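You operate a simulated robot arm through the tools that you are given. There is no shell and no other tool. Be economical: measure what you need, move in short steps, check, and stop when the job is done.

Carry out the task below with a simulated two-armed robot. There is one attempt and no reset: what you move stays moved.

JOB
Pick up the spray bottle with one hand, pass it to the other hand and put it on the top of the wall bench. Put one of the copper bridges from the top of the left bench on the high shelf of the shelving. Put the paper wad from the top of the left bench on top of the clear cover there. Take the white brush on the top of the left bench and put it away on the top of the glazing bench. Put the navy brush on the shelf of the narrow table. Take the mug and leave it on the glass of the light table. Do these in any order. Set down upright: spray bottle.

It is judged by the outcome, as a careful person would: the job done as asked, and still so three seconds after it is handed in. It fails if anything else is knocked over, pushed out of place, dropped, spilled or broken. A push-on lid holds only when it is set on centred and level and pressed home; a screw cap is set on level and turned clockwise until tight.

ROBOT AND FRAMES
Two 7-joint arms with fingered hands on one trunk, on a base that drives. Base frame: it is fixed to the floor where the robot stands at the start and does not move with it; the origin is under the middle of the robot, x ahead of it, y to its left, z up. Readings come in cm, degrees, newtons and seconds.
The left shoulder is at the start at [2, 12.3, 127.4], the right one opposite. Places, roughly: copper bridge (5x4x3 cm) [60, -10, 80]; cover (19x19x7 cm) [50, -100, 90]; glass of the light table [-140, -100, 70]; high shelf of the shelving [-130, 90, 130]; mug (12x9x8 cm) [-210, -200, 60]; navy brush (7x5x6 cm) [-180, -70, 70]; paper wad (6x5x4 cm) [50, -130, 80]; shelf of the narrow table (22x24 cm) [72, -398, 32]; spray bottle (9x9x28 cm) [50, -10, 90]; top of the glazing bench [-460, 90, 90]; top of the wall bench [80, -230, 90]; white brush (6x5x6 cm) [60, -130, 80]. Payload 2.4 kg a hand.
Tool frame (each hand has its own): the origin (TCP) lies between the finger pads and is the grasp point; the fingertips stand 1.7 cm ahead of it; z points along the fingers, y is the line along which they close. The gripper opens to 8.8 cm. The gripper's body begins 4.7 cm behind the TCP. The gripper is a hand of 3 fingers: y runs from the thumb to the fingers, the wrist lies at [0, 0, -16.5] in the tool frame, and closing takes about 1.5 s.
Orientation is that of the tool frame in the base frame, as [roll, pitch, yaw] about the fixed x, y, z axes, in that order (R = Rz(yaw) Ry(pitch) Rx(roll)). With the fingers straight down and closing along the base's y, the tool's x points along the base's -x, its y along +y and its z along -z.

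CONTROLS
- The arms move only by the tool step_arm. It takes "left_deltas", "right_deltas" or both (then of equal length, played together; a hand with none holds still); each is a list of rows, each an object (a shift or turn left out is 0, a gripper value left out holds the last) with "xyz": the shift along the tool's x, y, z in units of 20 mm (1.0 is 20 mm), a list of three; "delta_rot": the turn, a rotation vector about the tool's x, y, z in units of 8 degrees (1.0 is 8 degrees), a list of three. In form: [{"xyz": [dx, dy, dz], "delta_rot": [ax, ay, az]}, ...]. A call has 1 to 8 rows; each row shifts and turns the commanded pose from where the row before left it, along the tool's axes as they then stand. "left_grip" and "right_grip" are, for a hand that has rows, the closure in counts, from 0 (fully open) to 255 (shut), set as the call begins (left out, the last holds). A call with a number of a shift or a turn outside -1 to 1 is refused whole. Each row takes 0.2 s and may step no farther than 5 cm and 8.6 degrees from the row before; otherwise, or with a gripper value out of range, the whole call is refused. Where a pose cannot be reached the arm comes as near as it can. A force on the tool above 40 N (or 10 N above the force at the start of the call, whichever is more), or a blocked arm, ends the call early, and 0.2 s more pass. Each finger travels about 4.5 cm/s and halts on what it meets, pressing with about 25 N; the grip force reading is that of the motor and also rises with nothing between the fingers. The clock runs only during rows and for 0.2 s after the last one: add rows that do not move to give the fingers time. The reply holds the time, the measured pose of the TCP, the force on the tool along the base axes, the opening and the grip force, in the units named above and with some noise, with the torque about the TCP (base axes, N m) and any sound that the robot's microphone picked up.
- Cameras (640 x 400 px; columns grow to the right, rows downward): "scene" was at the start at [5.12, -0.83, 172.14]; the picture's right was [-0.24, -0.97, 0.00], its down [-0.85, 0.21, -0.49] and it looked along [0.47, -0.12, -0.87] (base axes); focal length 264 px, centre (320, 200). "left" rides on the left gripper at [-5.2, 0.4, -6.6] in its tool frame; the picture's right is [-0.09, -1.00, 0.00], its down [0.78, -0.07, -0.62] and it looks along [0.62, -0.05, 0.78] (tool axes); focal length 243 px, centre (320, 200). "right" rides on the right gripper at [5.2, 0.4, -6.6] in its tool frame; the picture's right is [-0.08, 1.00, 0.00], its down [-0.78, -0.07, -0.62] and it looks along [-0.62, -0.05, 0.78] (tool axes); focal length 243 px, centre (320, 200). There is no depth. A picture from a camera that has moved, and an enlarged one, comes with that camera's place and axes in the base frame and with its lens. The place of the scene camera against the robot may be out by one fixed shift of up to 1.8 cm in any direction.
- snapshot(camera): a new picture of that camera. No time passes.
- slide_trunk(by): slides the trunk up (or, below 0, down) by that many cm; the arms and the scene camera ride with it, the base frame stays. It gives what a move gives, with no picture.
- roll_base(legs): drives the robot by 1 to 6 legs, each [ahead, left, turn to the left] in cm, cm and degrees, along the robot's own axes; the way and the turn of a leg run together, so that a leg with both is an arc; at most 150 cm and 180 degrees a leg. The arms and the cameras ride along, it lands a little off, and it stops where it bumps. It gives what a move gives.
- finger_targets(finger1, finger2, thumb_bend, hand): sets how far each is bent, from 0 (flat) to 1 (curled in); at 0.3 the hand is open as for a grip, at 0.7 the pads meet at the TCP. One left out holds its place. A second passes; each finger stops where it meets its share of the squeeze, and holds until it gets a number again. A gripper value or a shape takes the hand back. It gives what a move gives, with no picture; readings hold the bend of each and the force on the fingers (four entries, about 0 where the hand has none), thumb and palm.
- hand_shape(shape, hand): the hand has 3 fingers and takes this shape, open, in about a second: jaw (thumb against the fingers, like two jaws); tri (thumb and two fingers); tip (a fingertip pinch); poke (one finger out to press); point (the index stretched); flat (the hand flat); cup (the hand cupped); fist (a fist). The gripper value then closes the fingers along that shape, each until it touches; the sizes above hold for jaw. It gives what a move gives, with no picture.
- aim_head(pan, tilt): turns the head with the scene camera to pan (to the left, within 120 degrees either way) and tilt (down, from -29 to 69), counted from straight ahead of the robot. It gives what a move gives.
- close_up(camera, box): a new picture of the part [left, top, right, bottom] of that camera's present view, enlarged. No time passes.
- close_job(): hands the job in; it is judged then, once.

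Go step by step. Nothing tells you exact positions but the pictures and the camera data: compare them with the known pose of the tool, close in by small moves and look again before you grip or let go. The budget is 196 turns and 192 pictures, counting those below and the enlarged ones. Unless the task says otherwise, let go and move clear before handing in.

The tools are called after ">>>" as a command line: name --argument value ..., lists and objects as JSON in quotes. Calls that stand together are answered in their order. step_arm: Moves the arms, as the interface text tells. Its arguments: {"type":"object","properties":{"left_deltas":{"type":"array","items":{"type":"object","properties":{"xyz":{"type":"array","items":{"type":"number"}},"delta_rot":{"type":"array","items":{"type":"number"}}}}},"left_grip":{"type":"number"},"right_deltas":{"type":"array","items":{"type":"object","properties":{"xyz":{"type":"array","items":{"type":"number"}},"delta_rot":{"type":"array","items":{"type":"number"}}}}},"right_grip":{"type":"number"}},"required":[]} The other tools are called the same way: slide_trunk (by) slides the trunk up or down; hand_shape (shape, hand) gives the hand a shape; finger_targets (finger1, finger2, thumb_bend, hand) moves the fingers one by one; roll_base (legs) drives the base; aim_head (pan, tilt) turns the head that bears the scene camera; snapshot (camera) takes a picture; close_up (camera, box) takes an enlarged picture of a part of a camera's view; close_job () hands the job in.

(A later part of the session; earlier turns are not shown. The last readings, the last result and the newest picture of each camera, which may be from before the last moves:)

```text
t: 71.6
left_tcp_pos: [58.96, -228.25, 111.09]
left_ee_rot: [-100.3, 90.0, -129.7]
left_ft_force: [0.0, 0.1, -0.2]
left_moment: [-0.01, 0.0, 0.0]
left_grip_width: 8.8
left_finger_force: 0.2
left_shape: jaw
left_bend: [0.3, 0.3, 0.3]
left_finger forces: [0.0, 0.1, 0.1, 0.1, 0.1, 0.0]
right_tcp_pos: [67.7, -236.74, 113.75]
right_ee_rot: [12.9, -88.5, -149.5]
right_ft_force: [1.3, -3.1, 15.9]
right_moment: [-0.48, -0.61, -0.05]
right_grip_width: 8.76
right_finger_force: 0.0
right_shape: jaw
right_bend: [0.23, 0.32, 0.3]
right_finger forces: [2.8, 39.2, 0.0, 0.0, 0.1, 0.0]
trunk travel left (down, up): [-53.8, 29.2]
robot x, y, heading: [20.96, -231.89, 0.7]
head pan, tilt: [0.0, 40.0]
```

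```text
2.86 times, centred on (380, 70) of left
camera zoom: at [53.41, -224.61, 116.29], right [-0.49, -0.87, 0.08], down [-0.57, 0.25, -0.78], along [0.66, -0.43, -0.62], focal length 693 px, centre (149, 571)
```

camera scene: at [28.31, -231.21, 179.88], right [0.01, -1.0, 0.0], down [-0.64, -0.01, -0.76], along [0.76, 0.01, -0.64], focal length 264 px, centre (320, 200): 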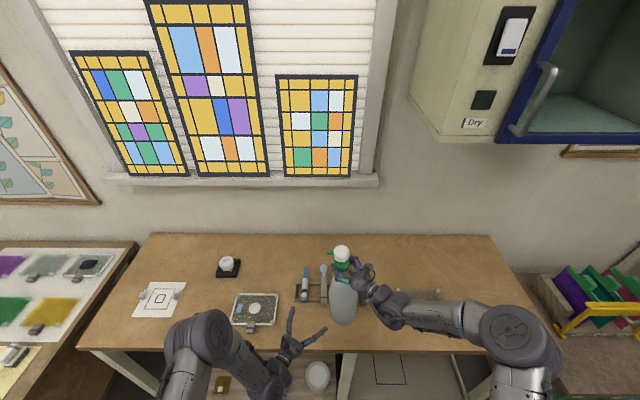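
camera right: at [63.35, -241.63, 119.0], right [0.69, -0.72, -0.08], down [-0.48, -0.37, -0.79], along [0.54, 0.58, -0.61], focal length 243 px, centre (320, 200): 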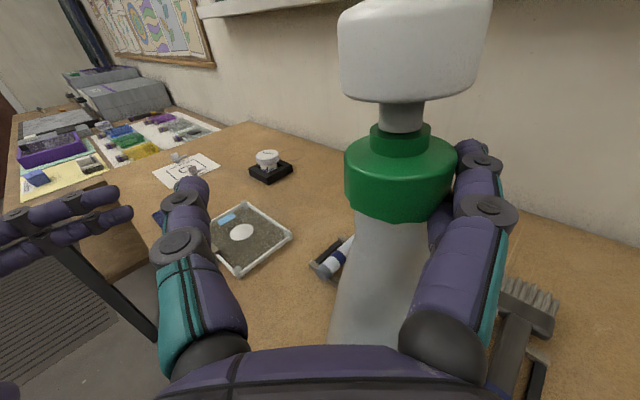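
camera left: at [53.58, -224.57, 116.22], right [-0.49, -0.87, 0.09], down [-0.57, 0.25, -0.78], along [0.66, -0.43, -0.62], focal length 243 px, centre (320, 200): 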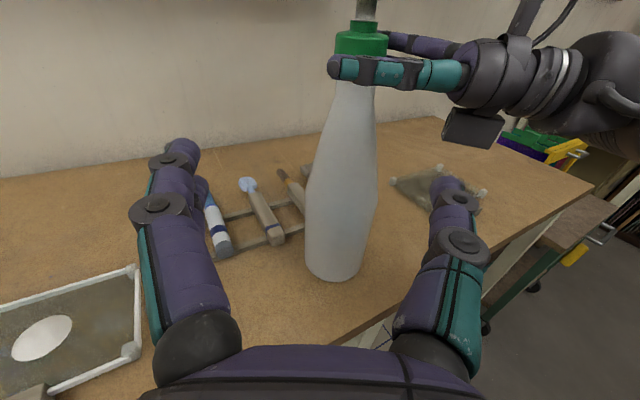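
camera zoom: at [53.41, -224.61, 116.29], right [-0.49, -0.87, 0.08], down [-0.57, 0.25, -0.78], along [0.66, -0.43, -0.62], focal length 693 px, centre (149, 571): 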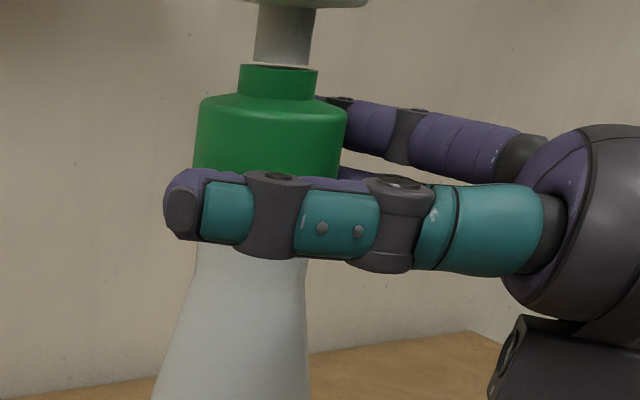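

The collar is pinched between the two adjacent fingers. I neutralise the vertical load, then move finger 1 away on its own.

>>> step_arm --right_deltas '[{"xyz": [0.05, 0, 0]}, {}]'

>>> finger_targets --hand "right" --finger1 0.0

>>> close_up --camera "left" --box '[280, 0, 480, 140]'

```text
t: 72.2
left_tcp_pos: [59.06, -228.23, 111.12]
left_ee_rot: [73.1, 90.0, 43.7]
left_ft_force: [-0.3, 0.6, 0.5]
left_moment: [0.0, 0.03, 0.01]
left_grip_width: 8.76
left_finger_force: 0.1
left_shape: jaw
left_bend: [0.3, 0.3, 0.3]
left_finger forces: [0.0, 0.0, 0.0, 0.0, 0.1, 0.0]
right_tcp_pos: [67.76, -236.71, 113.82]
right_ee_rot: [10.7, -88.8, -147.2]
right_ft_force: [0.6, -2.9, 17.7]
right_moment: [-0.51, -0.67, -0.1]
right_grip_width: 8.8
right_finger_force: 0.0
right_shape: jaw
right_bend: [0.23, 0.32, 0.3]
right_finger forces: [2.8, 39.7, 0.0, 0.1, 0.0, 0.1]
trunk travel left (down, up): [-53.8, 29.2]
robot x, y, heading: [20.7, -232.17, 0.2]
head pan, tilt: [0.0, 40.0]
```

```text
t: 73.2
left_tcp_pos: [59.08, -228.19, 111.19]
left_ee_rot: [74.5, 89.9, 45.1]
left_ft_force: [0.2, -0.4, 0.0]
left_moment: [-0.04, -0.02, -0.02]
left_grip_width: 8.77
left_finger_force: 0.0
left_shape: jaw
left_bend: [0.3, 0.3, 0.3]
left_finger forces: [0.0, 0.0, 0.0, 0.0, 0.2, 0.0]
right_tcp_pos: [67.68, -236.65, 113.81]
right_ee_rot: [9.6, -88.9, -145.9]
right_ft_force: [-0.9, -3.1, 14.4]
right_moment: [-0.51, -0.6, -0.1]
right_grip_width: 10.43
right_finger_force: 19.6
right_shape: fingers
right_bend: [0.0, 0.31, 0.3]
right_finger forces: [0.0, 39.9, 0.1, 0.0, 0.1, 0.0]
trunk travel left (down, up): [-53.8, 29.2]
robot x, y, heading: [20.37, -231.98, 0.3]
head pan, tilt: [0.0, 40.0]
```

```text
2.86 times, centred on (380, 70) of left
camera zoom: at [53.4, -224.6, 116.28], right [-0.49, -0.87, 0.08], down [-0.57, 0.25, -0.78], along [0.66, -0.43, -0.62], focal length 693 px, centre (149, 571)
```

zoom: 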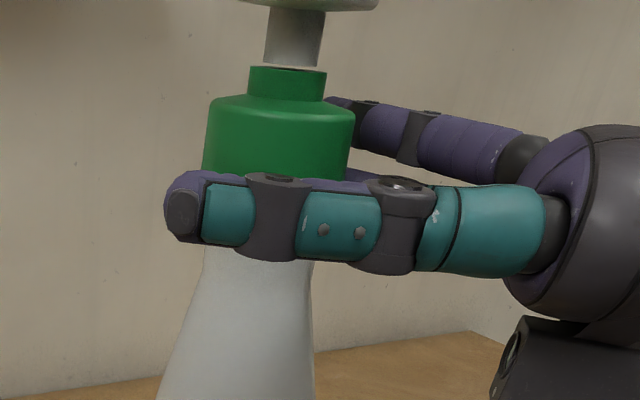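

>>> finger_targets --hand "right" --finger1 0.0 --finger2 0.0 --thumb_bend 0.0

>>> close_up --camera "left" --box '[280, 0, 480, 290]'

>>> close_up --camera "right" --box '[320, 100, 560, 350]'

```text
t: 74.2
left_tcp_pos: [59.19, -228.18, 111.02]
left_ee_rot: [3.2, 90.0, -26.2]
left_ft_force: [0.2, 0.6, -0.3]
left_moment: [-0.02, 0.01, -0.02]
left_grip_width: 8.76
left_finger_force: 0.1
left_shape: jaw
left_bend: [0.3, 0.3, 0.3]
left_finger forces: [0.1, 0.0, 0.0, 0.0, 0.0, 0.0]
right_tcp_pos: [67.82, -236.73, 113.66]
right_ee_rot: [7.0, -89.0, -143.5]
right_ft_force: [-0.8, 0.3, 0.4]
right_moment: [0.02, 0.01, 0.0]
right_grip_width: 11.69
right_finger_force: 0.2
right_shape: fingers
right_bend: [0.0, 0.0, 0.0]
right_finger forces: [0.0, 0.0, 0.0, 0.1, 0.0, 0.1]
trunk travel left (down, up): [-53.8, 29.2]
robot x, y, heading: [20.45, -232.1, 0.7]
head pan, tilt: [0.0, 40.0]
```

```text
1.38 times, centred on (380, 145) of left
camera zoom: at [53.53, -224.57, 116.23], right [-0.49, -0.87, 0.08], down [-0.57, 0.25, -0.78], along [0.66, -0.43, -0.62], focal length 335 px, centre (237, 276)
```

zoom: 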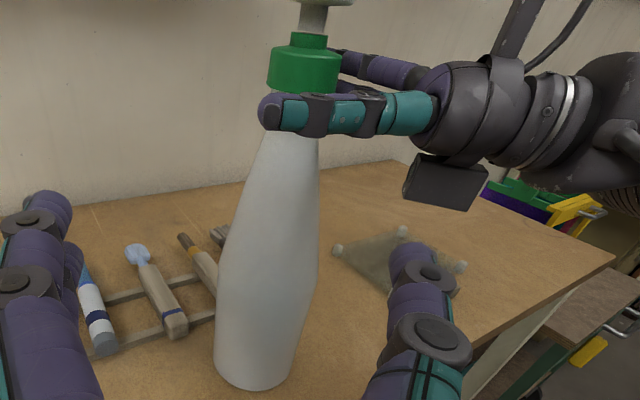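

```text
1.60 times, centred on (440, 225) of right
camera zoom: at [63.3, -241.58, 118.73], right [0.69, -0.72, -0.08], down [-0.48, -0.37, -0.79], along [0.54, 0.58, -0.61], focal length 388 px, centre (128, 160)
```

zoom: 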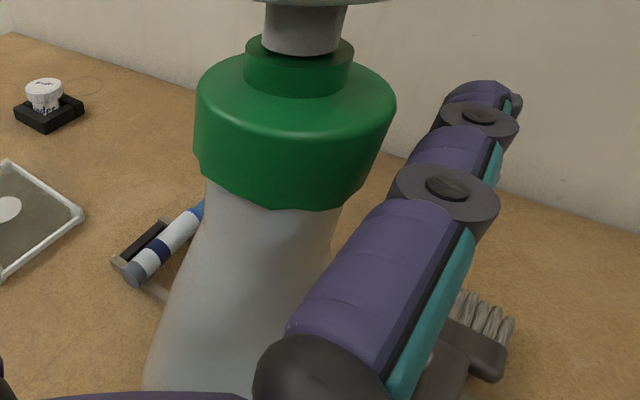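

Free: forces are zero and the bottle stands. Retracting the right hand straight back.

>>> step_arm --right_deltas '[{"xyz": [0, 0.4, 0]}, {"xyz": [0, 0.2, -0.5]}, {"xyz": [0, 0, -1]}, {"xyz": [0, 0, -1]}, {"xyz": [0, 0, -1]}, {"xyz": [0, 0, -1]}, {"xyz": [0, 0, -1]}, {}]'

>>> snapshot --camera "right"

>>> snapshot --camera "left"

```text
t: 76.0
left_tcp_pos: [59.09, -228.17, 111.09]
left_ee_rot: [-161.9, 89.9, 168.6]
left_ft_force: [-0.7, 0.1, -0.2]
left_moment: [-0.02, 0.0, 0.01]
left_grip_width: 8.79
left_finger_force: 0.0
left_shape: jaw
left_bend: [0.3, 0.3, 0.3]
left_finger forces: [0.0, 0.0, 0.1, 0.0, 0.0, 0.0]
right_tcp_pos: [60.56, -245.28, 113.41]
right_ee_rot: [7.6, -89.0, -144.0]
right_ft_force: [0.4, -0.1, 0.4]
right_moment: [-0.03, 0.01, -0.01]
right_grip_width: 11.71
right_finger_force: 0.0
right_shape: fingers
right_bend: [0.0, 0.0, 0.0]
right_finger forces: [0.0, 0.0, 0.0, 0.0, 0.0, 0.0]
trunk travel left (down, up): [-53.8, 29.2]
robot x, y, heading: [20.63, -231.91, 0.3]
head pan, tilt: [0.0, 40.0]
```

```text
134 pictures are left
camera right: at [56.1, -250.14, 118.55], right [0.69, -0.72, -0.08], down [-0.48, -0.37, -0.79], along [0.54, 0.58, -0.6], focal length 243 px, centre (320, 200)
```

right: 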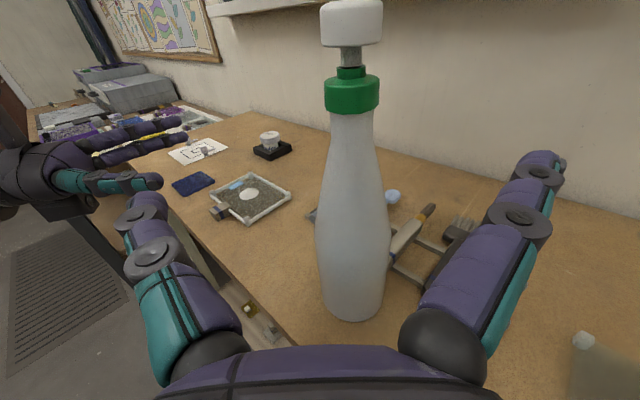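

```text
133 pictures are left
camera left: at [53.54, -224.55, 116.23], right [-0.49, -0.87, 0.09], down [-0.57, 0.25, -0.78], along [0.66, -0.43, -0.62], focal length 243 px, centre (320, 200)
```

left: 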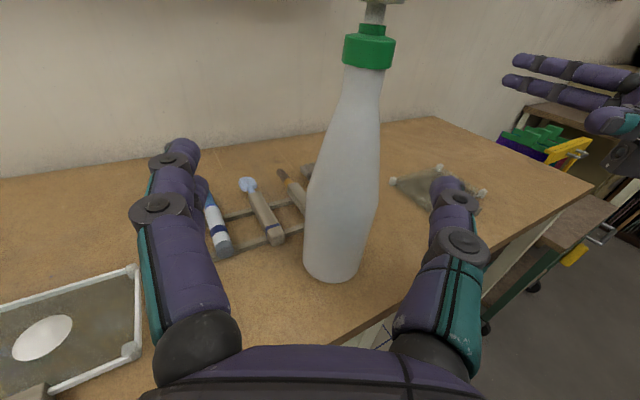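

Bottle is done: upright on the wall bench. Next the paper wad and white brush on the left bench: I back off, drive left to y≈-115, and look.

>>> roll_base --legs '[[-45, 0, 0], [0, 116, 0], [25, 0, 0]]'

>>> aim_head --pan 0 --tilt 55

>>> snapshot --camera "scene"

>>> snapshot --camera "left"

```text
t: 85.5
left_tcp_pos: [35.66, -112.7, 111.04]
left_ee_rot: [-161.1, 89.8, 170.9]
left_ft_force: [-0.5, -0.6, 0.3]
left_moment: [-0.01, 0.0, 0.0]
left_grip_width: 8.82
left_finger_force: 0.1
left_shape: jaw
left_bend: [0.3, 0.3, 0.3]
left_finger forces: [0.0, 0.0, 0.1, 0.0, 0.0, 0.0]
right_tcp_pos: [37.74, -129.79, 113.48]
right_ee_rot: [5.8, -89.0, -140.8]
right_ft_force: [0.6, 0.0, 0.8]
right_moment: [-0.01, 0.01, -0.02]
right_grip_width: 11.73
right_finger_force: 0.1
right_shape: fingers
right_bend: [0.0, 0.0, 0.0]
right_finger forces: [0.0, 0.0, 0.1, 0.0, 0.1, 0.0]
trunk travel left (down, up): [-53.8, 29.2]
robot x, y, heading: [-2.34, -117.64, 2.0]
head pan, tilt: [0.0, 40.0]
```

```text
t: 86.3
left_tcp_pos: [35.59, -112.62, 111.07]
left_ee_rot: [-179.4, 90.0, 152.5]
left_ft_force: [-0.5, -0.2, -0.1]
left_moment: [-0.01, 0.01, 0.01]
left_grip_width: 8.78
left_finger_force: 0.1
left_shape: jaw
left_bend: [0.3, 0.3, 0.3]
left_finger forces: [0.0, 0.0, 0.1, 0.2, 0.0, 0.0]
right_tcp_pos: [37.56, -129.75, 113.44]
right_ee_rot: [7.7, -88.9, -142.7]
right_ft_force: [-0.4, -0.4, 0.9]
right_moment: [-0.03, -0.01, 0.02]
right_grip_width: 11.73
right_finger_force: 0.0
right_shape: fingers
right_bend: [0.0, 0.0, 0.0]
right_finger forces: [0.0, 0.0, 0.0, 0.1, 0.0, 0.0]
trunk travel left (down, up): [-53.8, 29.2]
robot x, y, heading: [-2.77, -117.17, 1.7]
head pan, tilt: [0.0, 55.0]
```

```text
132 pictures are left
camera scene: at [3.27, -116.56, 177.83], right [0.03, -1.0, 0.0], down [-0.82, -0.03, -0.57], along [0.57, 0.02, -0.82], focal length 264 px, centre (320, 200)
```

scene: 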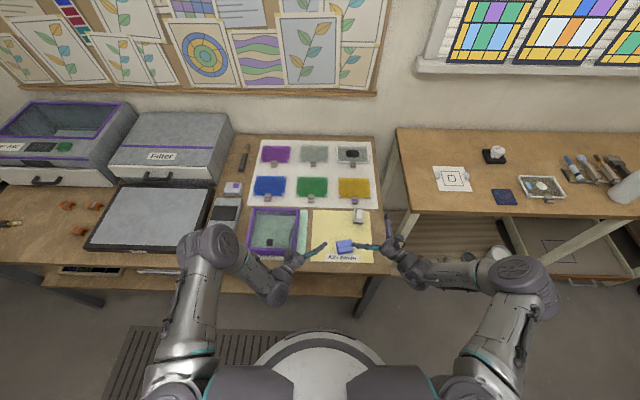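

```text
131 pictures are left
camera left: at [29.88, -109.29, 116.24], right [-0.47, -0.88, 0.08], down [-0.58, 0.23, -0.78], along [0.67, -0.41, -0.62], focal length 243 px, centre (320, 200)
```

left: 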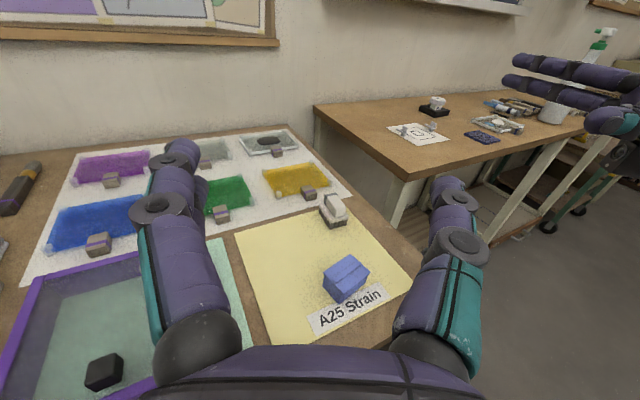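

Blue faceted wad on the yellow sheet, white brush behind it. Let me look closely at the purple-edged box (the cover?) and the wad.

>>> close_up --camera "scene" --box '[230, 190, 390, 290]'

>>> close_up --camera "left" --box '[0, 160, 440, 400]'

```text
4.00 times, centred on (310, 240) of scene
camera zoom: at [3.27, -116.56, 177.83], right [0.03, -1.0, 0.0], down [-0.82, -0.03, -0.57], along [0.57, 0.02, -0.82], focal length 1057 px, centre (360, 40)
```

zoom: 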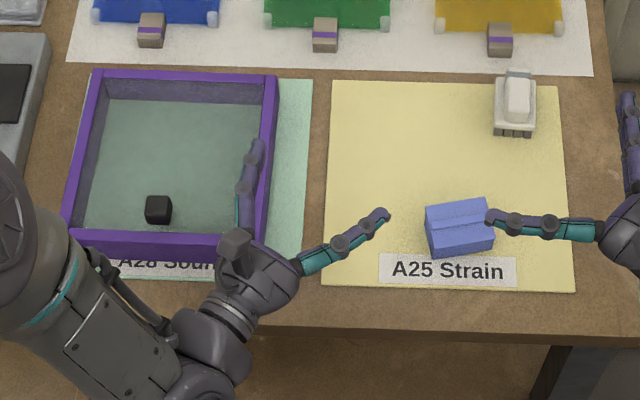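

```text
1.45 times, centred on (220, 280) of left
camera zoom: at [29.88, -109.29, 116.24], right [-0.47, -0.88, 0.08], down [-0.58, 0.23, -0.78], along [0.67, -0.41, -0.62], focal length 353 px, centre (466, 84)
```

zoom: 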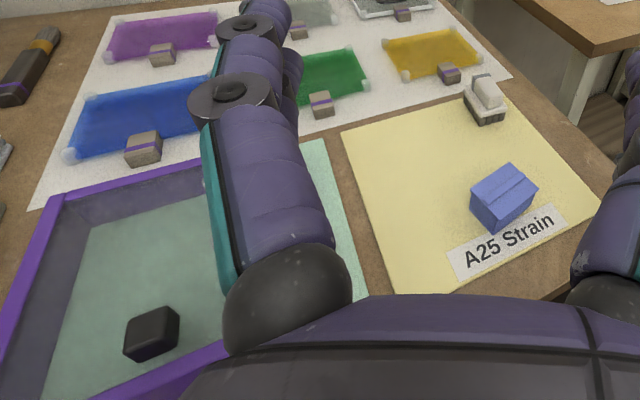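

Wad ≈(46.3,-125,84.5), brush ≈(59.7,-130.5,85.5), cover top centre ≈(50.4,-97,89.5). I drive a bit closer, lower the trunk, and pitch the left hand down ~50°.

>>> roll_base --legs '[[7, 0, -1.8]]'

>>> slide_trunk --by -8

>>> step_arm --left_deltas '[{"xyz": [-0.3, 0, 0], "delta_rot": [0, 1, 0]}, {"xyz": [-0.3, 0, 0], "delta_rot": [0, 1, 0]}, {"xyz": [-0.3, 0, 0], "delta_rot": [0, 1, 0]}, {"xyz": [-0.3, 0, 0], "delta_rot": [0, 1, 0]}, {"xyz": [-0.3, 0, 0], "delta_rot": [0, 1, 0]}, {"xyz": [-0.3, 0, 0], "delta_rot": [0, 1, 0]}, {"xyz": [0, 0, 0], "delta_rot": [0, 0.5, 0]}, {}]'

>>> snapshot --camera "left"

>>> snapshot --camera "scene"

```text
t: 87.3
left_tcp_pos: [43.04, -113.74, 110.98]
left_ee_rot: [-159.5, 89.9, 170.9]
left_ft_force: [-0.2, 0.1, -0.4]
left_moment: [-0.01, -0.01, -0.02]
left_grip_width: 8.79
left_finger_force: 0.2
left_shape: jaw
left_bend: [0.3, 0.3, 0.3]
left_finger forces: [0.0, 0.1, 0.1, 0.0, 0.0, 0.1]
right_tcp_pos: [44.34, -130.9, 113.31]
right_ee_rot: [4.5, -89.0, -141.1]
right_ft_force: [-0.4, 0.0, 0.9]
right_moment: [0.0, -0.03, 0.02]
right_grip_width: 11.71
right_finger_force: 0.1
right_shape: fingers
right_bend: [0.0, 0.0, 0.0]
right_finger forces: [0.1, 0.0, 0.1, 0.0, 0.0, 0.0]
trunk travel left (down, up): [-53.8, 29.2]
robot x, y, heading: [4.52, -117.03, 0.1]
head pan, tilt: [0.0, 55.0]
```

```text
t: 88.5
left_tcp_pos: [42.89, -113.86, 103.03]
left_ee_rot: [3.7, 90.0, -26.1]
left_ft_force: [0.4, 0.7, 0.0]
left_moment: [0.03, 0.01, -0.01]
left_grip_width: 8.79
left_finger_force: 0.1
left_shape: jaw
left_bend: [0.3, 0.3, 0.3]
left_finger forces: [0.0, 0.0, 0.0, 0.2, 0.1, 0.0]
right_tcp_pos: [44.08, -130.99, 105.5]
right_ee_rot: [7.6, -88.9, -144.4]
right_ft_force: [-0.3, 0.2, -0.1]
right_moment: [-0.02, 0.0, 0.02]
right_grip_width: 11.69
right_finger_force: 0.0
right_shape: fingers
right_bend: [0.0, 0.0, 0.0]
right_finger forces: [0.0, 0.0, 0.0, 0.1, 0.0, 0.0]
trunk travel left (down, up): [-45.8, 37.2]
robot x, y, heading: [4.5, -117.4, 0.1]
head pan, tilt: [0.0, 55.0]
```

```text
t: 90.3
left_tcp_pos: [43.81, -114.4, 106.25]
left_ee_rot: [-180.0, 37.9, 150.3]
left_ft_force: [0.7, 0.6, -0.3]
left_moment: [-0.02, 0.01, 0.0]
left_grip_width: 8.77
left_finger_force: 0.1
left_shape: jaw
left_bend: [0.3, 0.3, 0.3]
left_finger forces: [0.1, 0.0, 0.1, 0.1, 0.1, 0.0]
right_tcp_pos: [44.22, -130.88, 105.42]
right_ee_rot: [7.4, -89.0, -144.2]
right_ft_force: [0.1, 0.4, -0.3]
right_moment: [0.01, 0.0, -0.01]
right_grip_width: 11.73
right_finger_force: 0.0
right_shape: fingers
right_bend: [0.0, 0.0, 0.0]
right_finger forces: [0.1, 0.0, 0.0, 0.0, 0.1, 0.0]
trunk travel left (down, up): [-45.8, 37.2]
robot x, y, heading: [4.1, -117.29, -0.1]
head pan, tilt: [0.0, 55.0]
```

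```text
128 pictures are left
camera left: at [43.95, -114.09, 114.72], right [-0.44, -0.9, 0.05], down [-0.9, 0.44, 0.01], along [-0.03, -0.04, -1.0], focal length 243 px, centre (320, 200)
```

left: 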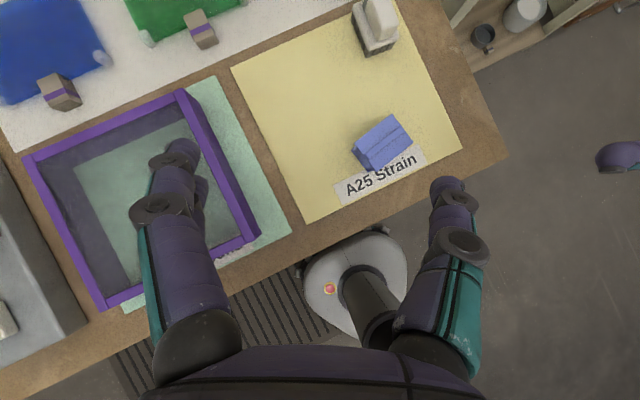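

```text
127 pictures are left
camera scene: at [10.34, -116.6, 169.83], right [0.0, -1.0, 0.0], down [-0.82, 0.0, -0.57], along [0.57, 0.0, -0.82], focal length 264 px, centre (320, 200)
```

scene: 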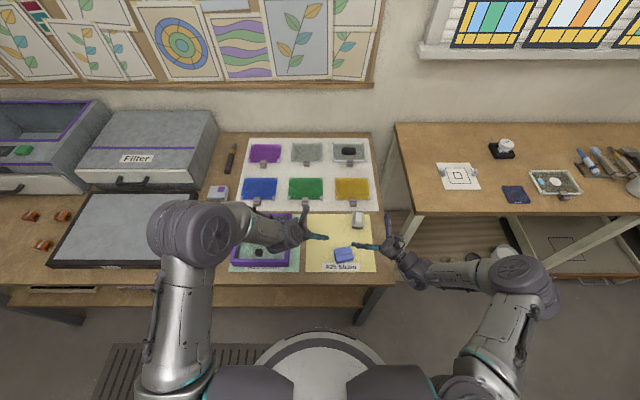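

The near-overhead view puts the wad at (46,-125.3), long side along y. I align the hand yaw with it and steepen the pitch a little.

>>> step_arm --left_deltas '[{"delta_rot": [-0.58, 0, -0.74]}, {"delta_rot": [-0.58, 0, -0.74]}, {"delta_rot": [-0.58, 0, -0.74]}, {"delta_rot": [-0.58, 0, -0.74]}, {"delta_rot": [0, 0.75, 0]}, {"delta_rot": [0, 0.75, 0]}, {}]'

>>> snapshot --camera "left"

```text
t: 91.9
left_tcp_pos: [43.91, -114.43, 106.42]
left_ee_rot: [179.9, 25.9, -179.8]
left_ft_force: [-0.2, 0.4, 0.0]
left_moment: [0.0, -0.01, 0.0]
left_grip_width: 8.81
left_finger_force: 0.0
left_shape: jaw
left_bend: [0.3, 0.3, 0.3]
left_finger forces: [0.0, 0.1, 0.1, 0.1, 0.0, 0.1]
right_tcp_pos: [44.13, -131.02, 105.5]
right_ee_rot: [6.5, -88.9, -143.5]
right_ft_force: [0.1, -0.3, -0.3]
right_moment: [0.02, 0.01, -0.02]
right_grip_width: 11.71
right_finger_force: 0.0
right_shape: fingers
right_bend: [0.0, 0.0, 0.0]
right_finger forces: [0.0, 0.1, 0.0, 0.0, 0.0, 0.0]
trunk travel left (down, up): [-45.8, 37.2]
robot x, y, heading: [4.24, -117.16, 0.2]
head pan, tilt: [0.0, 55.0]
```

```text
126 pictures are left
camera left: at [45.51, -114.05, 114.51], right [0.08, -1.0, 0.04], down [-0.97, -0.07, 0.22], along [-0.21, -0.05, -0.98], focal length 243 px, centre (320, 200)
```

left: 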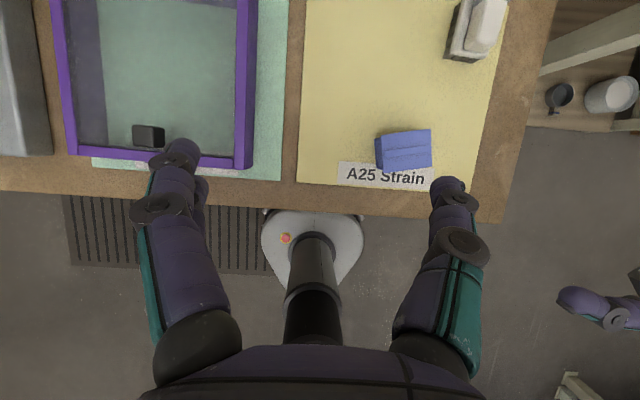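

I move the right hand out of the way, then bring the left above the wad.

>>> step_arm --right_deltas '[{"xyz": [0, 0, -1]}, {"xyz": [0, 0, -1]}, {"xyz": [0, 0, -1]}, {"xyz": [0, 0, -1]}, {"xyz": [0, 0, -1]}, {"xyz": [0, 0, -1]}, {}]' --right_grip 0

>>> step_arm --left_deltas '[{"xyz": [0.2, -0.88, 0.3]}, {"xyz": [0.6, -0.88, 0.9]}, {"xyz": [0.6, -0.88, 1]}, {"xyz": [0.6, -0.88, 1]}, {"xyz": [0.7, -0.88, 1]}, {"xyz": [0.7, -0.88, 1]}, {}]'

>>> snapshot --camera "left"

>>> snapshot --camera "scene"

```text
t: 93.5
left_tcp_pos: [43.83, -114.3, 106.22]
left_ee_rot: [180.0, 26.0, -179.8]
left_ft_force: [0.1, 0.0, -0.1]
left_moment: [0.0, 0.01, 0.02]
left_grip_width: 8.78
left_finger_force: 0.0
left_shape: jaw
left_bend: [0.3, 0.3, 0.3]
left_finger forces: [0.0, 0.0, 0.0, 0.0, 0.1, 0.1]
right_tcp_pos: [35.43, -139.16, 105.17]
right_ee_rot: [7.7, -88.9, -144.7]
right_ft_force: [-0.6, 0.7, -0.5]
right_moment: [0.01, 0.0, 0.04]
right_grip_width: 8.79
right_finger_force: 0.0
right_shape: jaw
right_bend: [0.3, 0.3, 0.3]
right_finger forces: [0.1, 0.0, 0.0, 0.1, 0.1, 0.0]
trunk travel left (down, up): [-45.8, 37.2]
robot x, y, heading: [4.59, -117.26, 0.1]
head pan, tilt: [0.0, 55.0]
```

```text
t: 95.1
left_tcp_pos: [42.48, -125.01, 93.76]
left_ee_rot: [-180.0, 26.1, -179.8]
left_ft_force: [-0.3, -0.3, 0.4]
left_moment: [0.04, 0.01, -0.01]
left_grip_width: 8.78
left_finger_force: 0.0
left_shape: jaw
left_bend: [0.3, 0.3, 0.3]
left_finger forces: [0.0, 0.0, 0.0, 0.0, 0.0, 0.1]
right_tcp_pos: [35.46, -139.14, 105.29]
right_ee_rot: [7.7, -88.9, -144.5]
right_ft_force: [0.4, 0.3, -0.6]
right_moment: [0.0, -0.03, 0.0]
right_grip_width: 8.79
right_finger_force: 0.1
right_shape: jaw
right_bend: [0.3, 0.3, 0.3]
right_finger forces: [0.0, 0.0, 0.0, 0.0, 0.0, 0.0]
trunk travel left (down, up): [-45.8, 37.2]
robot x, y, heading: [4.58, -117.58, 0.3]
head pan, tilt: [0.0, 55.0]
```

```text
125 pictures are left
camera left: at [44.11, -124.54, 102.07], right [0.08, -1.0, 0.04], down [-0.97, -0.07, 0.22], along [-0.21, -0.05, -0.98], focal length 243 px, centre (320, 200)
```

left: 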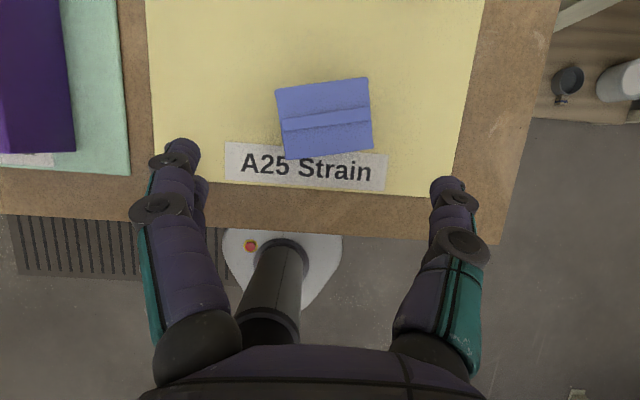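

```text
124 pictures are left
camera scene: at [10.33, -116.6, 169.83], right [0.0, -1.0, 0.0], down [-0.82, 0.0, -0.57], along [0.57, 0.0, -0.82], focal length 264 px, centre (320, 200)
```

scene: 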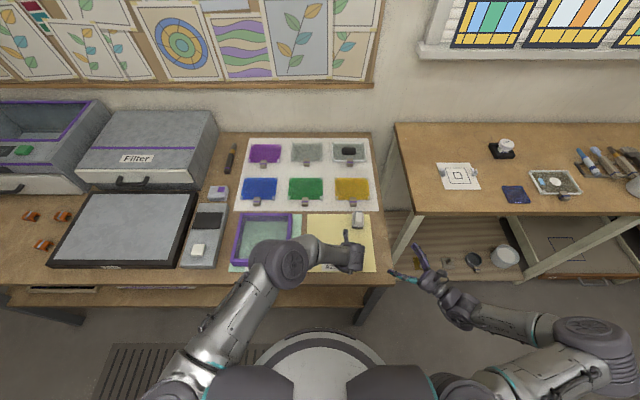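

Wad centred. Descending along the tool axis and closing.

>>> step_arm --left_deltas '[{"xyz": [0, -0.15, 0.9]}, {"xyz": [0, 0, 0.9]}, {"xyz": [0, 0, 0.9]}, {"xyz": [0, 0, 0.9]}, {"xyz": [0, 0, 0.7]}, {}]'

>>> snapshot --camera "left"

```text
t: 96.5
left_tcp_pos: [44.76, -125.25, 89.2]
left_ee_rot: [179.9, 26.0, -179.8]
left_ft_force: [-0.1, 0.1, 0.8]
left_moment: [0.03, -0.01, 0.03]
left_grip_width: 8.78
left_finger_force: 0.0
left_shape: jaw
left_bend: [0.3, 0.3, 0.3]
left_finger forces: [0.0, 0.1, 0.1, 0.1, 0.0, 0.0]
left hand out of reach, approached as far as the arm can: row 4, 5
right_tcp_pos: [35.39, -139.2, 105.18]
right_ee_rot: [7.4, -88.9, -144.2]
right_ft_force: [0.7, -0.8, -0.4]
right_moment: [-0.04, -0.04, 0.01]
right_grip_width: 8.79
right_finger_force: 0.0
right_shape: jaw
right_bend: [0.3, 0.3, 0.3]
right_finger forces: [0.1, 0.0, 0.0, 0.0, 0.0, 0.0]
trunk travel left (down, up): [-45.8, 37.2]
robot x, y, heading: [4.39, -117.24, 0.1]
head pan, tilt: [0.0, 55.0]
```

```text
123 pictures are left
camera left: at [46.49, -124.86, 97.35], right [0.08, -1.0, 0.04], down [-0.97, -0.07, 0.22], along [-0.21, -0.05, -0.98], focal length 243 px, centre (320, 200)
```

left: 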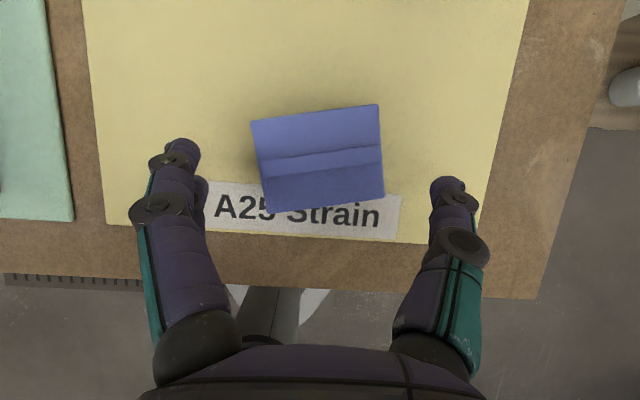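

Arm's at full reach; I use the base and trunk for the remainder: 1.2 cm ahead and 3.2 cm down.

>>> roll_base --legs '[[1.3, 0, 0]]'

>>> slide_trunk --by -3.2

>>> snapshot --camera "left"

```text
t: 97.3
left_tcp_pos: [46.23, -125.21, 89.22]
left_ee_rot: [179.8, 25.9, -179.8]
left_ft_force: [-0.2, 0.3, 0.0]
left_moment: [0.0, 0.0, -0.03]
left_grip_width: 8.78
left_finger_force: 0.0
left_shape: jaw
left_bend: [0.3, 0.3, 0.3]
left_finger forces: [0.0, 0.0, 0.1, 0.0, 0.1, 0.1]
right_tcp_pos: [36.93, -139.16, 105.1]
right_ee_rot: [5.6, -89.0, -142.4]
right_ft_force: [-0.5, -0.3, -0.7]
right_moment: [0.0, 0.03, 0.0]
right_grip_width: 8.79
right_finger_force: 0.1
right_shape: jaw
right_bend: [0.3, 0.3, 0.3]
right_finger forces: [0.0, 0.0, 0.0, 0.0, 0.1, 0.0]
trunk travel left (down, up): [-45.8, 37.2]
robot x, y, heading: [5.84, -117.3, 0.4]
head pan, tilt: [0.0, 55.0]
```

```text
t: 98.0
left_tcp_pos: [46.11, -125.27, 85.95]
left_ee_rot: [179.9, 26.0, -179.8]
left_ft_force: [0.2, 0.9, 0.1]
left_moment: [-0.02, -0.04, 0.02]
left_grip_width: 8.8
left_finger_force: 0.1
left_shape: jaw
left_bend: [0.3, 0.3, 0.3]
left_finger forces: [0.0, 0.0, 0.0, 0.0, 0.0, 0.1]
right_tcp_pos: [36.75, -139.18, 102.07]
right_ee_rot: [7.8, -88.9, -144.6]
right_ft_force: [0.2, 0.0, 0.8]
right_moment: [-0.01, -0.01, 0.01]
right_grip_width: 8.8
right_finger_force: 0.1
right_shape: jaw
right_bend: [0.3, 0.3, 0.3]
right_finger forces: [0.1, 0.0, 0.1, 0.1, 0.0, 0.0]
trunk travel left (down, up): [-42.6, 40.4]
robot x, y, heading: [5.93, -117.07, 0.3]
head pan, tilt: [0.0, 55.0]
```

```text
122 pictures are left
camera left: at [47.81, -124.85, 94.16], right [0.08, -1.0, 0.04], down [-0.97, -0.07, 0.22], along [-0.21, -0.05, -0.98], focal length 243 px, centre (320, 200)
```

left: 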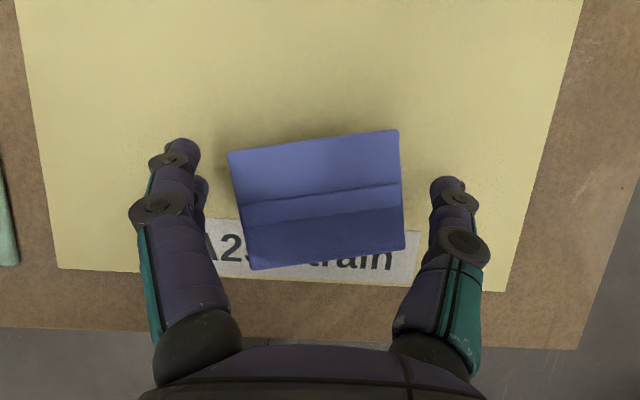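

Wad is right at the grasp point. Closing and lifting with the trunk.

>>> step_arm --left_deltas '[{}, {}, {}, {}, {}, {}, {}, {}]' --left_grip 255

>>> slide_trunk --by 14

>>> snapshot --camera "left"

```text
t: 99.8
left_tcp_pos: [46.14, -125.23, 85.96]
left_ee_rot: [179.9, 26.1, -179.8]
left_ft_force: [-0.2, -0.6, 0.2]
left_moment: [-0.02, 0.0, 0.04]
left_grip_width: 5.69
left_finger_force: 24.9
left_shape: jaw
left_bend: [0.69, 0.71, 0.69]
left_finger forces: [10.9, 11.2, 0.0, 0.0, 21.9, 0.1]
right_tcp_pos: [36.89, -139.13, 102.01]
right_ee_rot: [7.4, -88.8, -144.3]
right_ft_force: [-0.3, 0.0, 0.1]
right_moment: [0.0, 0.0, 0.0]
right_grip_width: 8.78
right_finger_force: 0.0
right_shape: jaw
right_bend: [0.3, 0.3, 0.3]
right_finger forces: [0.0, 0.1, 0.1, 0.0, 0.1, 0.0]
trunk travel left (down, up): [-42.6, 40.4]
robot x, y, heading: [6.26, -117.18, 0.3]
head pan, tilt: [0.0, 55.0]
```

```text
t: 101.5
left_tcp_pos: [46.13, -125.17, 99.99]
left_ee_rot: [179.9, 26.1, -179.7]
left_ft_force: [-0.5, 0.3, -0.1]
left_moment: [0.01, 0.01, -0.02]
left_grip_width: 5.66
left_finger_force: 25.2
left_shape: jaw
left_bend: [0.69, 0.71, 0.69]
left_finger forces: [10.8, 11.1, 0.0, 0.1, 22.0, 0.0]
right_tcp_pos: [36.86, -139.1, 115.92]
right_ee_rot: [7.2, -89.0, -144.0]
right_ft_force: [-0.5, -0.4, 0.0]
right_moment: [-0.04, 0.02, 0.01]
right_grip_width: 8.79
right_finger_force: 0.0
right_shape: jaw
right_bend: [0.3, 0.3, 0.3]
right_finger forces: [0.0, 0.0, 0.1, 0.1, 0.0, 0.0]
trunk travel left (down, up): [-56.6, 26.4]
robot x, y, heading: [5.9, -117.4, 0.2]
head pan, tilt: [0.0, 55.0]
```

```text
121 pictures are left
camera left: at [47.82, -124.86, 108.14], right [0.08, -1.0, 0.04], down [-0.97, -0.07, 0.22], along [-0.21, -0.05, -0.98], focal length 243 px, centre (320, 200)
```

left: 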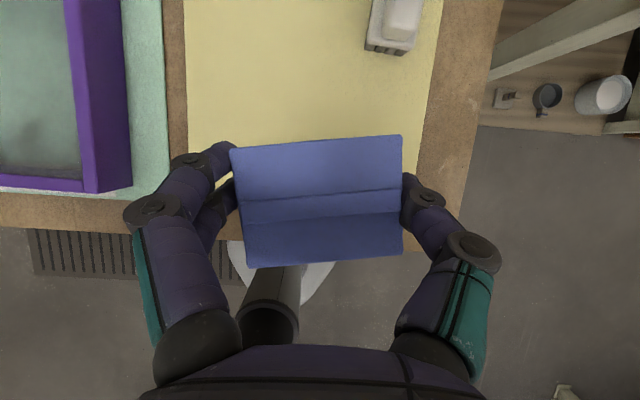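

Wad held. I sidestep left with the base so the hand is over the cover, and look.

>>> roll_base --legs '[[0, 26.5, 0]]'

>>> snapshot --camera "left"

>>> snapshot --camera "scene"

```text
t: 103.4
left_tcp_pos: [46.06, -98.39, 100.04]
left_ee_rot: [179.9, 26.0, -179.8]
left_ft_force: [0.4, -0.6, -0.1]
left_moment: [-0.01, 0.0, 0.05]
left_grip_width: 5.66
left_finger_force: 24.8
left_shape: jaw
left_bend: [0.69, 0.71, 0.69]
left_finger forces: [10.9, 11.1, 0.0, 0.1, 21.9, 0.0]
right_tcp_pos: [36.73, -112.2, 116.08]
right_ee_rot: [9.6, -89.0, -146.6]
right_ft_force: [0.8, -0.4, -0.2]
right_moment: [-0.04, 0.01, -0.03]
right_grip_width: 8.8
right_finger_force: 0.0
right_shape: jaw
right_bend: [0.3, 0.3, 0.3]
right_finger forces: [0.0, 0.0, 0.0, 0.0, 0.1, 0.0]
trunk travel left (down, up): [-56.6, 26.4]
robot x, y, heading: [5.91, -90.35, 0.0]
head pan, tilt: [0.0, 55.0]
```

```text
120 pictures are left
camera left: at [47.74, -97.84, 108.16], right [0.08, -1.0, 0.04], down [-0.97, -0.07, 0.22], along [-0.21, -0.05, -0.98], focal length 243 px, centre (320, 200)
```

left: 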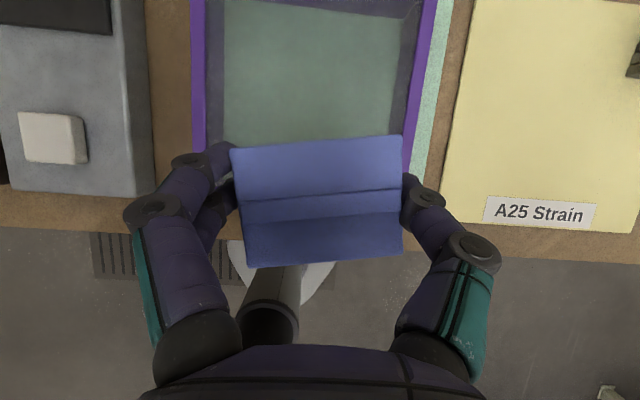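

```text
119 pictures are left
camera scene: at [11.58, -89.51, 180.63], right [0.0, -1.0, 0.0], down [-0.82, 0.0, -0.57], along [0.57, 0.0, -0.82], focal length 264 px, centre (320, 200)
```

scene: 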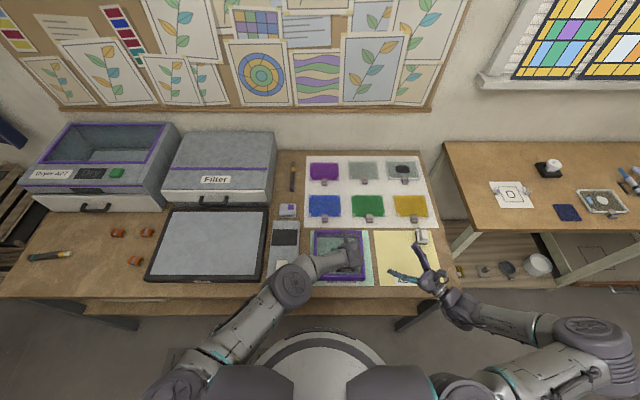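

The cover spans x≈43–61; I want the wad near x≈49.5. Raising the arm relative to the shoulder gains reach, then I'll lower with the trunk.

>>> step_arm --left_deltas '[{"xyz": [-0.93, 0.12, -0.94]}, {"xyz": [-0.93, 0.12, -0.94]}, {"xyz": [-0.93, 0.12, -0.94]}, {"xyz": [-0.93, 0.12, -0.94]}, {}]'

>>> slide_trunk --by -13

>>> snapshot --camera "left"

>>> close_up --camera "scene" --box '[260, 200, 440, 310]'

```text
t: 104.6
left_tcp_pos: [49.56, -97.36, 110.06]
left_ee_rot: [179.9, 26.0, -179.8]
left_ft_force: [0.3, 0.2, -0.2]
left_moment: [0.01, 0.02, -0.01]
left_grip_width: 5.69
left_finger_force: 25.4
left_shape: jaw
left_bend: [0.69, 0.71, 0.69]
left_finger forces: [10.9, 11.1, 0.0, 0.1, 22.1, 0.0]
right_tcp_pos: [36.68, -112.25, 115.96]
right_ee_rot: [7.2, -88.9, -144.1]
right_ft_force: [-0.2, -0.6, 0.4]
right_moment: [0.0, -0.02, -0.03]
right_grip_width: 8.8
right_finger_force: 0.0
right_shape: jaw
right_bend: [0.3, 0.3, 0.3]
right_finger forces: [0.0, 0.0, 0.0, 0.1, 0.0, 0.0]
trunk travel left (down, up): [-56.6, 26.4]
robot x, y, heading: [5.52, -90.63, 0.1]
head pan, tilt: [0.0, 55.0]
```

```text
t: 106.2
left_tcp_pos: [49.47, -97.33, 97.15]
left_ee_rot: [179.9, 26.0, -179.9]
left_ft_force: [0.2, 1.0, -0.2]
left_moment: [0.01, 0.0, 0.02]
left_grip_width: 5.66
left_finger_force: 25.1
left_shape: jaw
left_bend: [0.69, 0.71, 0.69]
left_finger forces: [10.9, 11.1, 0.1, 0.0, 22.0, 0.0]
right_tcp_pos: [36.72, -112.25, 102.97]
right_ee_rot: [7.9, -88.8, -144.9]
right_ft_force: [0.3, 0.1, 0.3]
right_moment: [-0.01, -0.04, 0.0]
right_grip_width: 8.81
right_finger_force: 0.1
right_shape: jaw
right_bend: [0.3, 0.3, 0.3]
right_finger forces: [0.1, 0.0, 0.0, 0.1, 0.1, 0.0]
trunk travel left (down, up): [-43.6, 39.4]
robot x, y, heading: [5.86, -90.49, 0.2]
head pan, tilt: [0.0, 55.0]
```

```text
118 pictures are left
camera left: at [51.14, -96.89, 105.28], right [0.08, -1.0, 0.04], down [-0.97, -0.07, 0.22], along [-0.21, -0.05, -0.98], focal length 243 px, centre (320, 200)
```

left: 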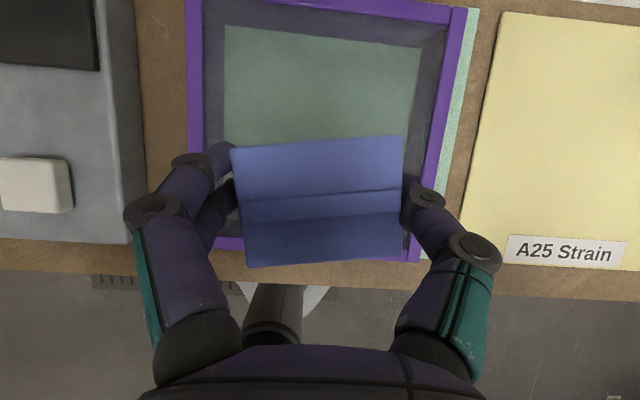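

```text
3.56 times, centred on (350, 255) of scene
camera zoom: at [11.58, -89.64, 167.64], right [0.0, -1.0, 0.0], down [-0.82, 0.0, -0.57], along [0.57, 0.0, -0.82], focal length 940 px, centre (213, 4)
```

zoom: 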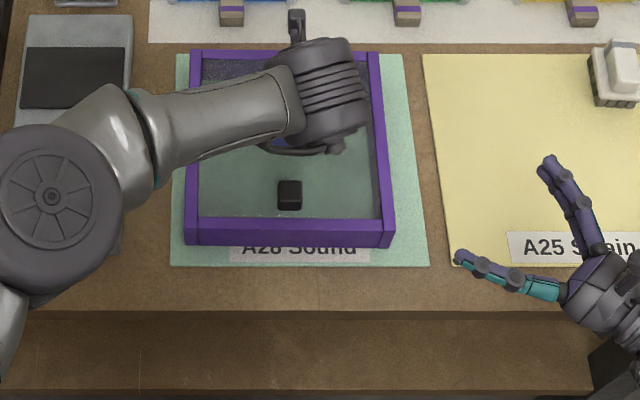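

Well centred over the cover. Lowering with the arm in small steps watching for contact (expected at TCP z≈93).

>>> step_arm --left_deltas '[{"xyz": [0.22, 0, 0.45]}, {"xyz": [0.22, 0, 0.45]}, {"xyz": [0.22, 0, 0.45]}, {"xyz": [0.07, 0, 0.14]}, {"xyz": [0.07, 0, 0.14]}, {}]'

>>> step_arm --left_deltas '[{"xyz": [0.07, 0, 0.14]}, {"xyz": [0.07, 0, 0.14]}, {"xyz": [0.07, 0, 0.14]}, {}]'

>>> snapshot --camera "left"

```text
t: 107.6
left_tcp_pos: [49.58, -97.19, 93.36]
left_ee_rot: [179.9, 26.1, -179.9]
left_ft_force: [0.3, 0.5, 0.4]
left_moment: [0.0, 0.03, 0.0]
left_grip_width: 5.65
left_finger_force: 24.6
left_shape: jaw
left_bend: [0.69, 0.71, 0.69]
left_finger forces: [10.9, 11.2, 0.0, 0.1, 22.0, 0.0]
right_tcp_pos: [36.7, -112.16, 103.02]
right_ee_rot: [7.7, -88.9, -144.6]
right_ft_force: [0.4, -0.6, -0.4]
right_moment: [0.02, -0.03, -0.03]
right_grip_width: 8.79
right_finger_force: 0.1
right_shape: jaw
right_bend: [0.3, 0.3, 0.3]
right_finger forces: [0.0, 0.0, 0.2, 0.1, 0.1, 0.0]
trunk travel left (down, up): [-43.6, 39.4]
robot x, y, heading: [5.77, -90.22, 0.2]
head pan, tilt: [0.0, 55.0]
```

```text
t: 108.6
left_tcp_pos: [49.52, -97.28, 92.44]
left_ee_rot: [179.9, 26.1, -179.8]
left_ft_force: [0.5, -1.1, -0.4]
left_moment: [0.01, 0.02, -0.03]
left_grip_width: 5.65
left_finger_force: 25.1
left_shape: jaw
left_bend: [0.69, 0.71, 0.69]
left_finger forces: [10.9, 11.1, 0.0, 0.0, 22.1, 0.0]
right_tcp_pos: [36.75, -112.15, 103.0]
right_ee_rot: [7.8, -88.9, -144.6]
right_ft_force: [-0.4, -0.6, 0.0]
right_moment: [-0.02, 0.0, -0.02]
right_grip_width: 8.79
right_finger_force: 0.1
right_shape: jaw
right_bend: [0.3, 0.3, 0.3]
right_finger forces: [0.0, 0.0, 0.0, 0.0, 0.0, 0.0]
trunk travel left (down, up): [-43.6, 39.4]
robot x, y, heading: [5.94, -90.42, 0.4]
head pan, tilt: [0.0, 55.0]
```

```text
116 pictures are left
camera left: at [51.2, -96.83, 100.63], right [0.08, -1.0, 0.04], down [-0.97, -0.07, 0.22], along [-0.21, -0.05, -0.98], focal length 243 px, centre (320, 200)
```

left: 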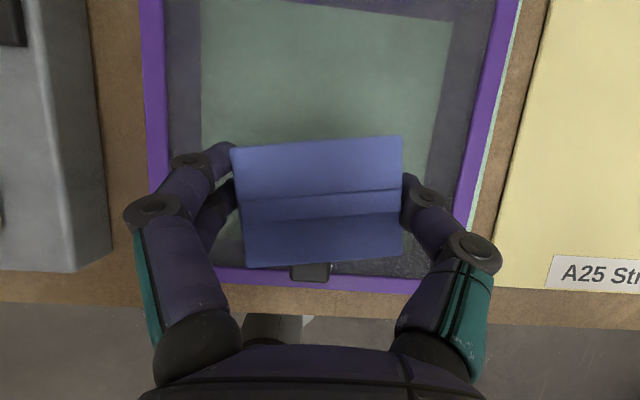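

The black block is a knob near the front rim, at top level (~x 45). I shift the wad 2 cm further on and keep lowering.

>>> step_arm --left_deltas '[{"xyz": [-0.45, 0, 0.22]}, {"xyz": [-0.45, 0, 0.22]}, {"xyz": [0.07, 0, 0.14]}, {"xyz": [0.07, 0, 0.14]}, {}]'

>>> snapshot --camera "left"

```text
t: 109.8
left_tcp_pos: [50.84, -96.14, 92.12]
left_ee_rot: [180.0, 25.9, -179.8]
left_ft_force: [-0.5, 0.0, 0.1]
left_moment: [-0.01, 0.03, 0.0]
left_grip_width: 5.64
left_finger_force: 24.7
left_shape: jaw
left_bend: [0.69, 0.71, 0.69]
left_finger forces: [10.8, 11.1, 0.0, 0.0, 22.0, 0.0]
left hand out of reach, approached as far as the arm can: row 1, 2
right_tcp_pos: [36.7, -112.23, 102.94]
right_ee_rot: [7.7, -89.0, -144.6]
right_ft_force: [0.7, -0.1, -0.7]
right_moment: [0.01, -0.01, -0.01]
right_grip_width: 8.81
right_finger_force: 0.0
right_shape: jaw
right_bend: [0.3, 0.3, 0.3]
right_finger forces: [0.0, 0.1, 0.0, 0.0, 0.0, 0.0]
trunk travel left (down, up): [-43.6, 39.4]
robot x, y, heading: [5.71, -90.48, -0.0]
head pan, tilt: [0.0, 55.0]
```

```text
115 pictures are left
camera left: at [52.46, -95.74, 100.29], right [0.08, -1.0, 0.04], down [-0.97, -0.07, 0.22], along [-0.21, -0.05, -0.98], focal length 243 px, centre (320, 200)
```

left: 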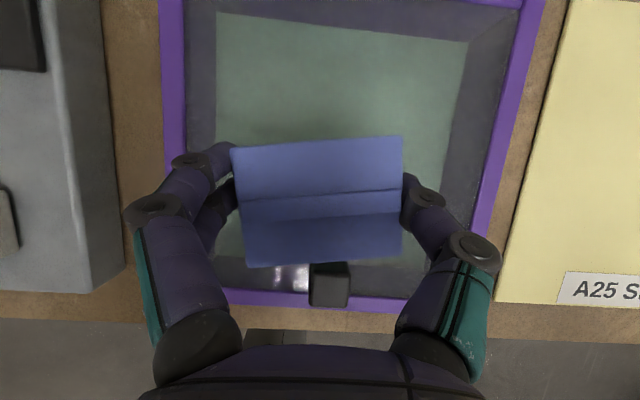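

A glint shows there is a glass pane. Lowering with the trunk in tiny steps.

>>> slide_trunk --by -0.5

>>> slide_trunk --by -0.4

```text
t: 110.3
left_tcp_pos: [50.84, -96.09, 91.7]
left_ee_rot: [179.9, 26.0, -179.8]
left_ft_force: [-0.6, -0.1, -0.3]
left_moment: [0.03, -0.02, 0.0]
left_grip_width: 5.65
left_finger_force: 24.9
left_shape: jaw
left_bend: [0.69, 0.71, 0.69]
left_finger forces: [10.8, 11.1, 0.0, 0.1, 22.0, 0.1]
right_tcp_pos: [36.62, -112.22, 102.49]
right_ee_rot: [7.9, -89.0, -144.9]
right_ft_force: [-0.2, -0.1, -0.7]
right_moment: [0.01, -0.02, 0.04]
right_grip_width: 8.82
right_finger_force: 0.1
right_shape: jaw
right_bend: [0.3, 0.3, 0.3]
right_finger forces: [0.0, 0.0, 0.0, 0.0, 0.0, 0.1]
trunk travel left (down, up): [-43.1, 39.9]
robot x, y, heading: [5.61, -90.35, -0.1]
head pan, tilt: [0.0, 55.0]
```

```text
t: 110.9
left_tcp_pos: [50.82, -96.16, 91.14]
left_ee_rot: [179.9, 26.0, -179.8]
left_ft_force: [-0.1, -0.7, -0.1]
left_moment: [-0.03, -0.03, 0.01]
left_grip_width: 5.65
left_finger_force: 24.6
left_shape: jaw
left_bend: [0.69, 0.71, 0.69]
left_finger forces: [10.9, 11.2, 0.0, 0.0, 21.9, 0.0]
right_tcp_pos: [36.66, -112.29, 102.05]
right_ee_rot: [7.8, -88.9, -144.6]
right_ft_force: [0.0, -0.5, -0.1]
right_moment: [0.0, 0.01, -0.01]
right_grip_width: 8.8
right_finger_force: 0.2
right_shape: jaw
right_bend: [0.3, 0.3, 0.3]
right_finger forces: [0.0, 0.0, 0.0, 0.1, 0.0, 0.1]
trunk travel left (down, up): [-42.7, 40.3]
robot x, y, heading: [5.89, -90.49, 0.4]
head pan, tilt: [0.0, 55.0]
```

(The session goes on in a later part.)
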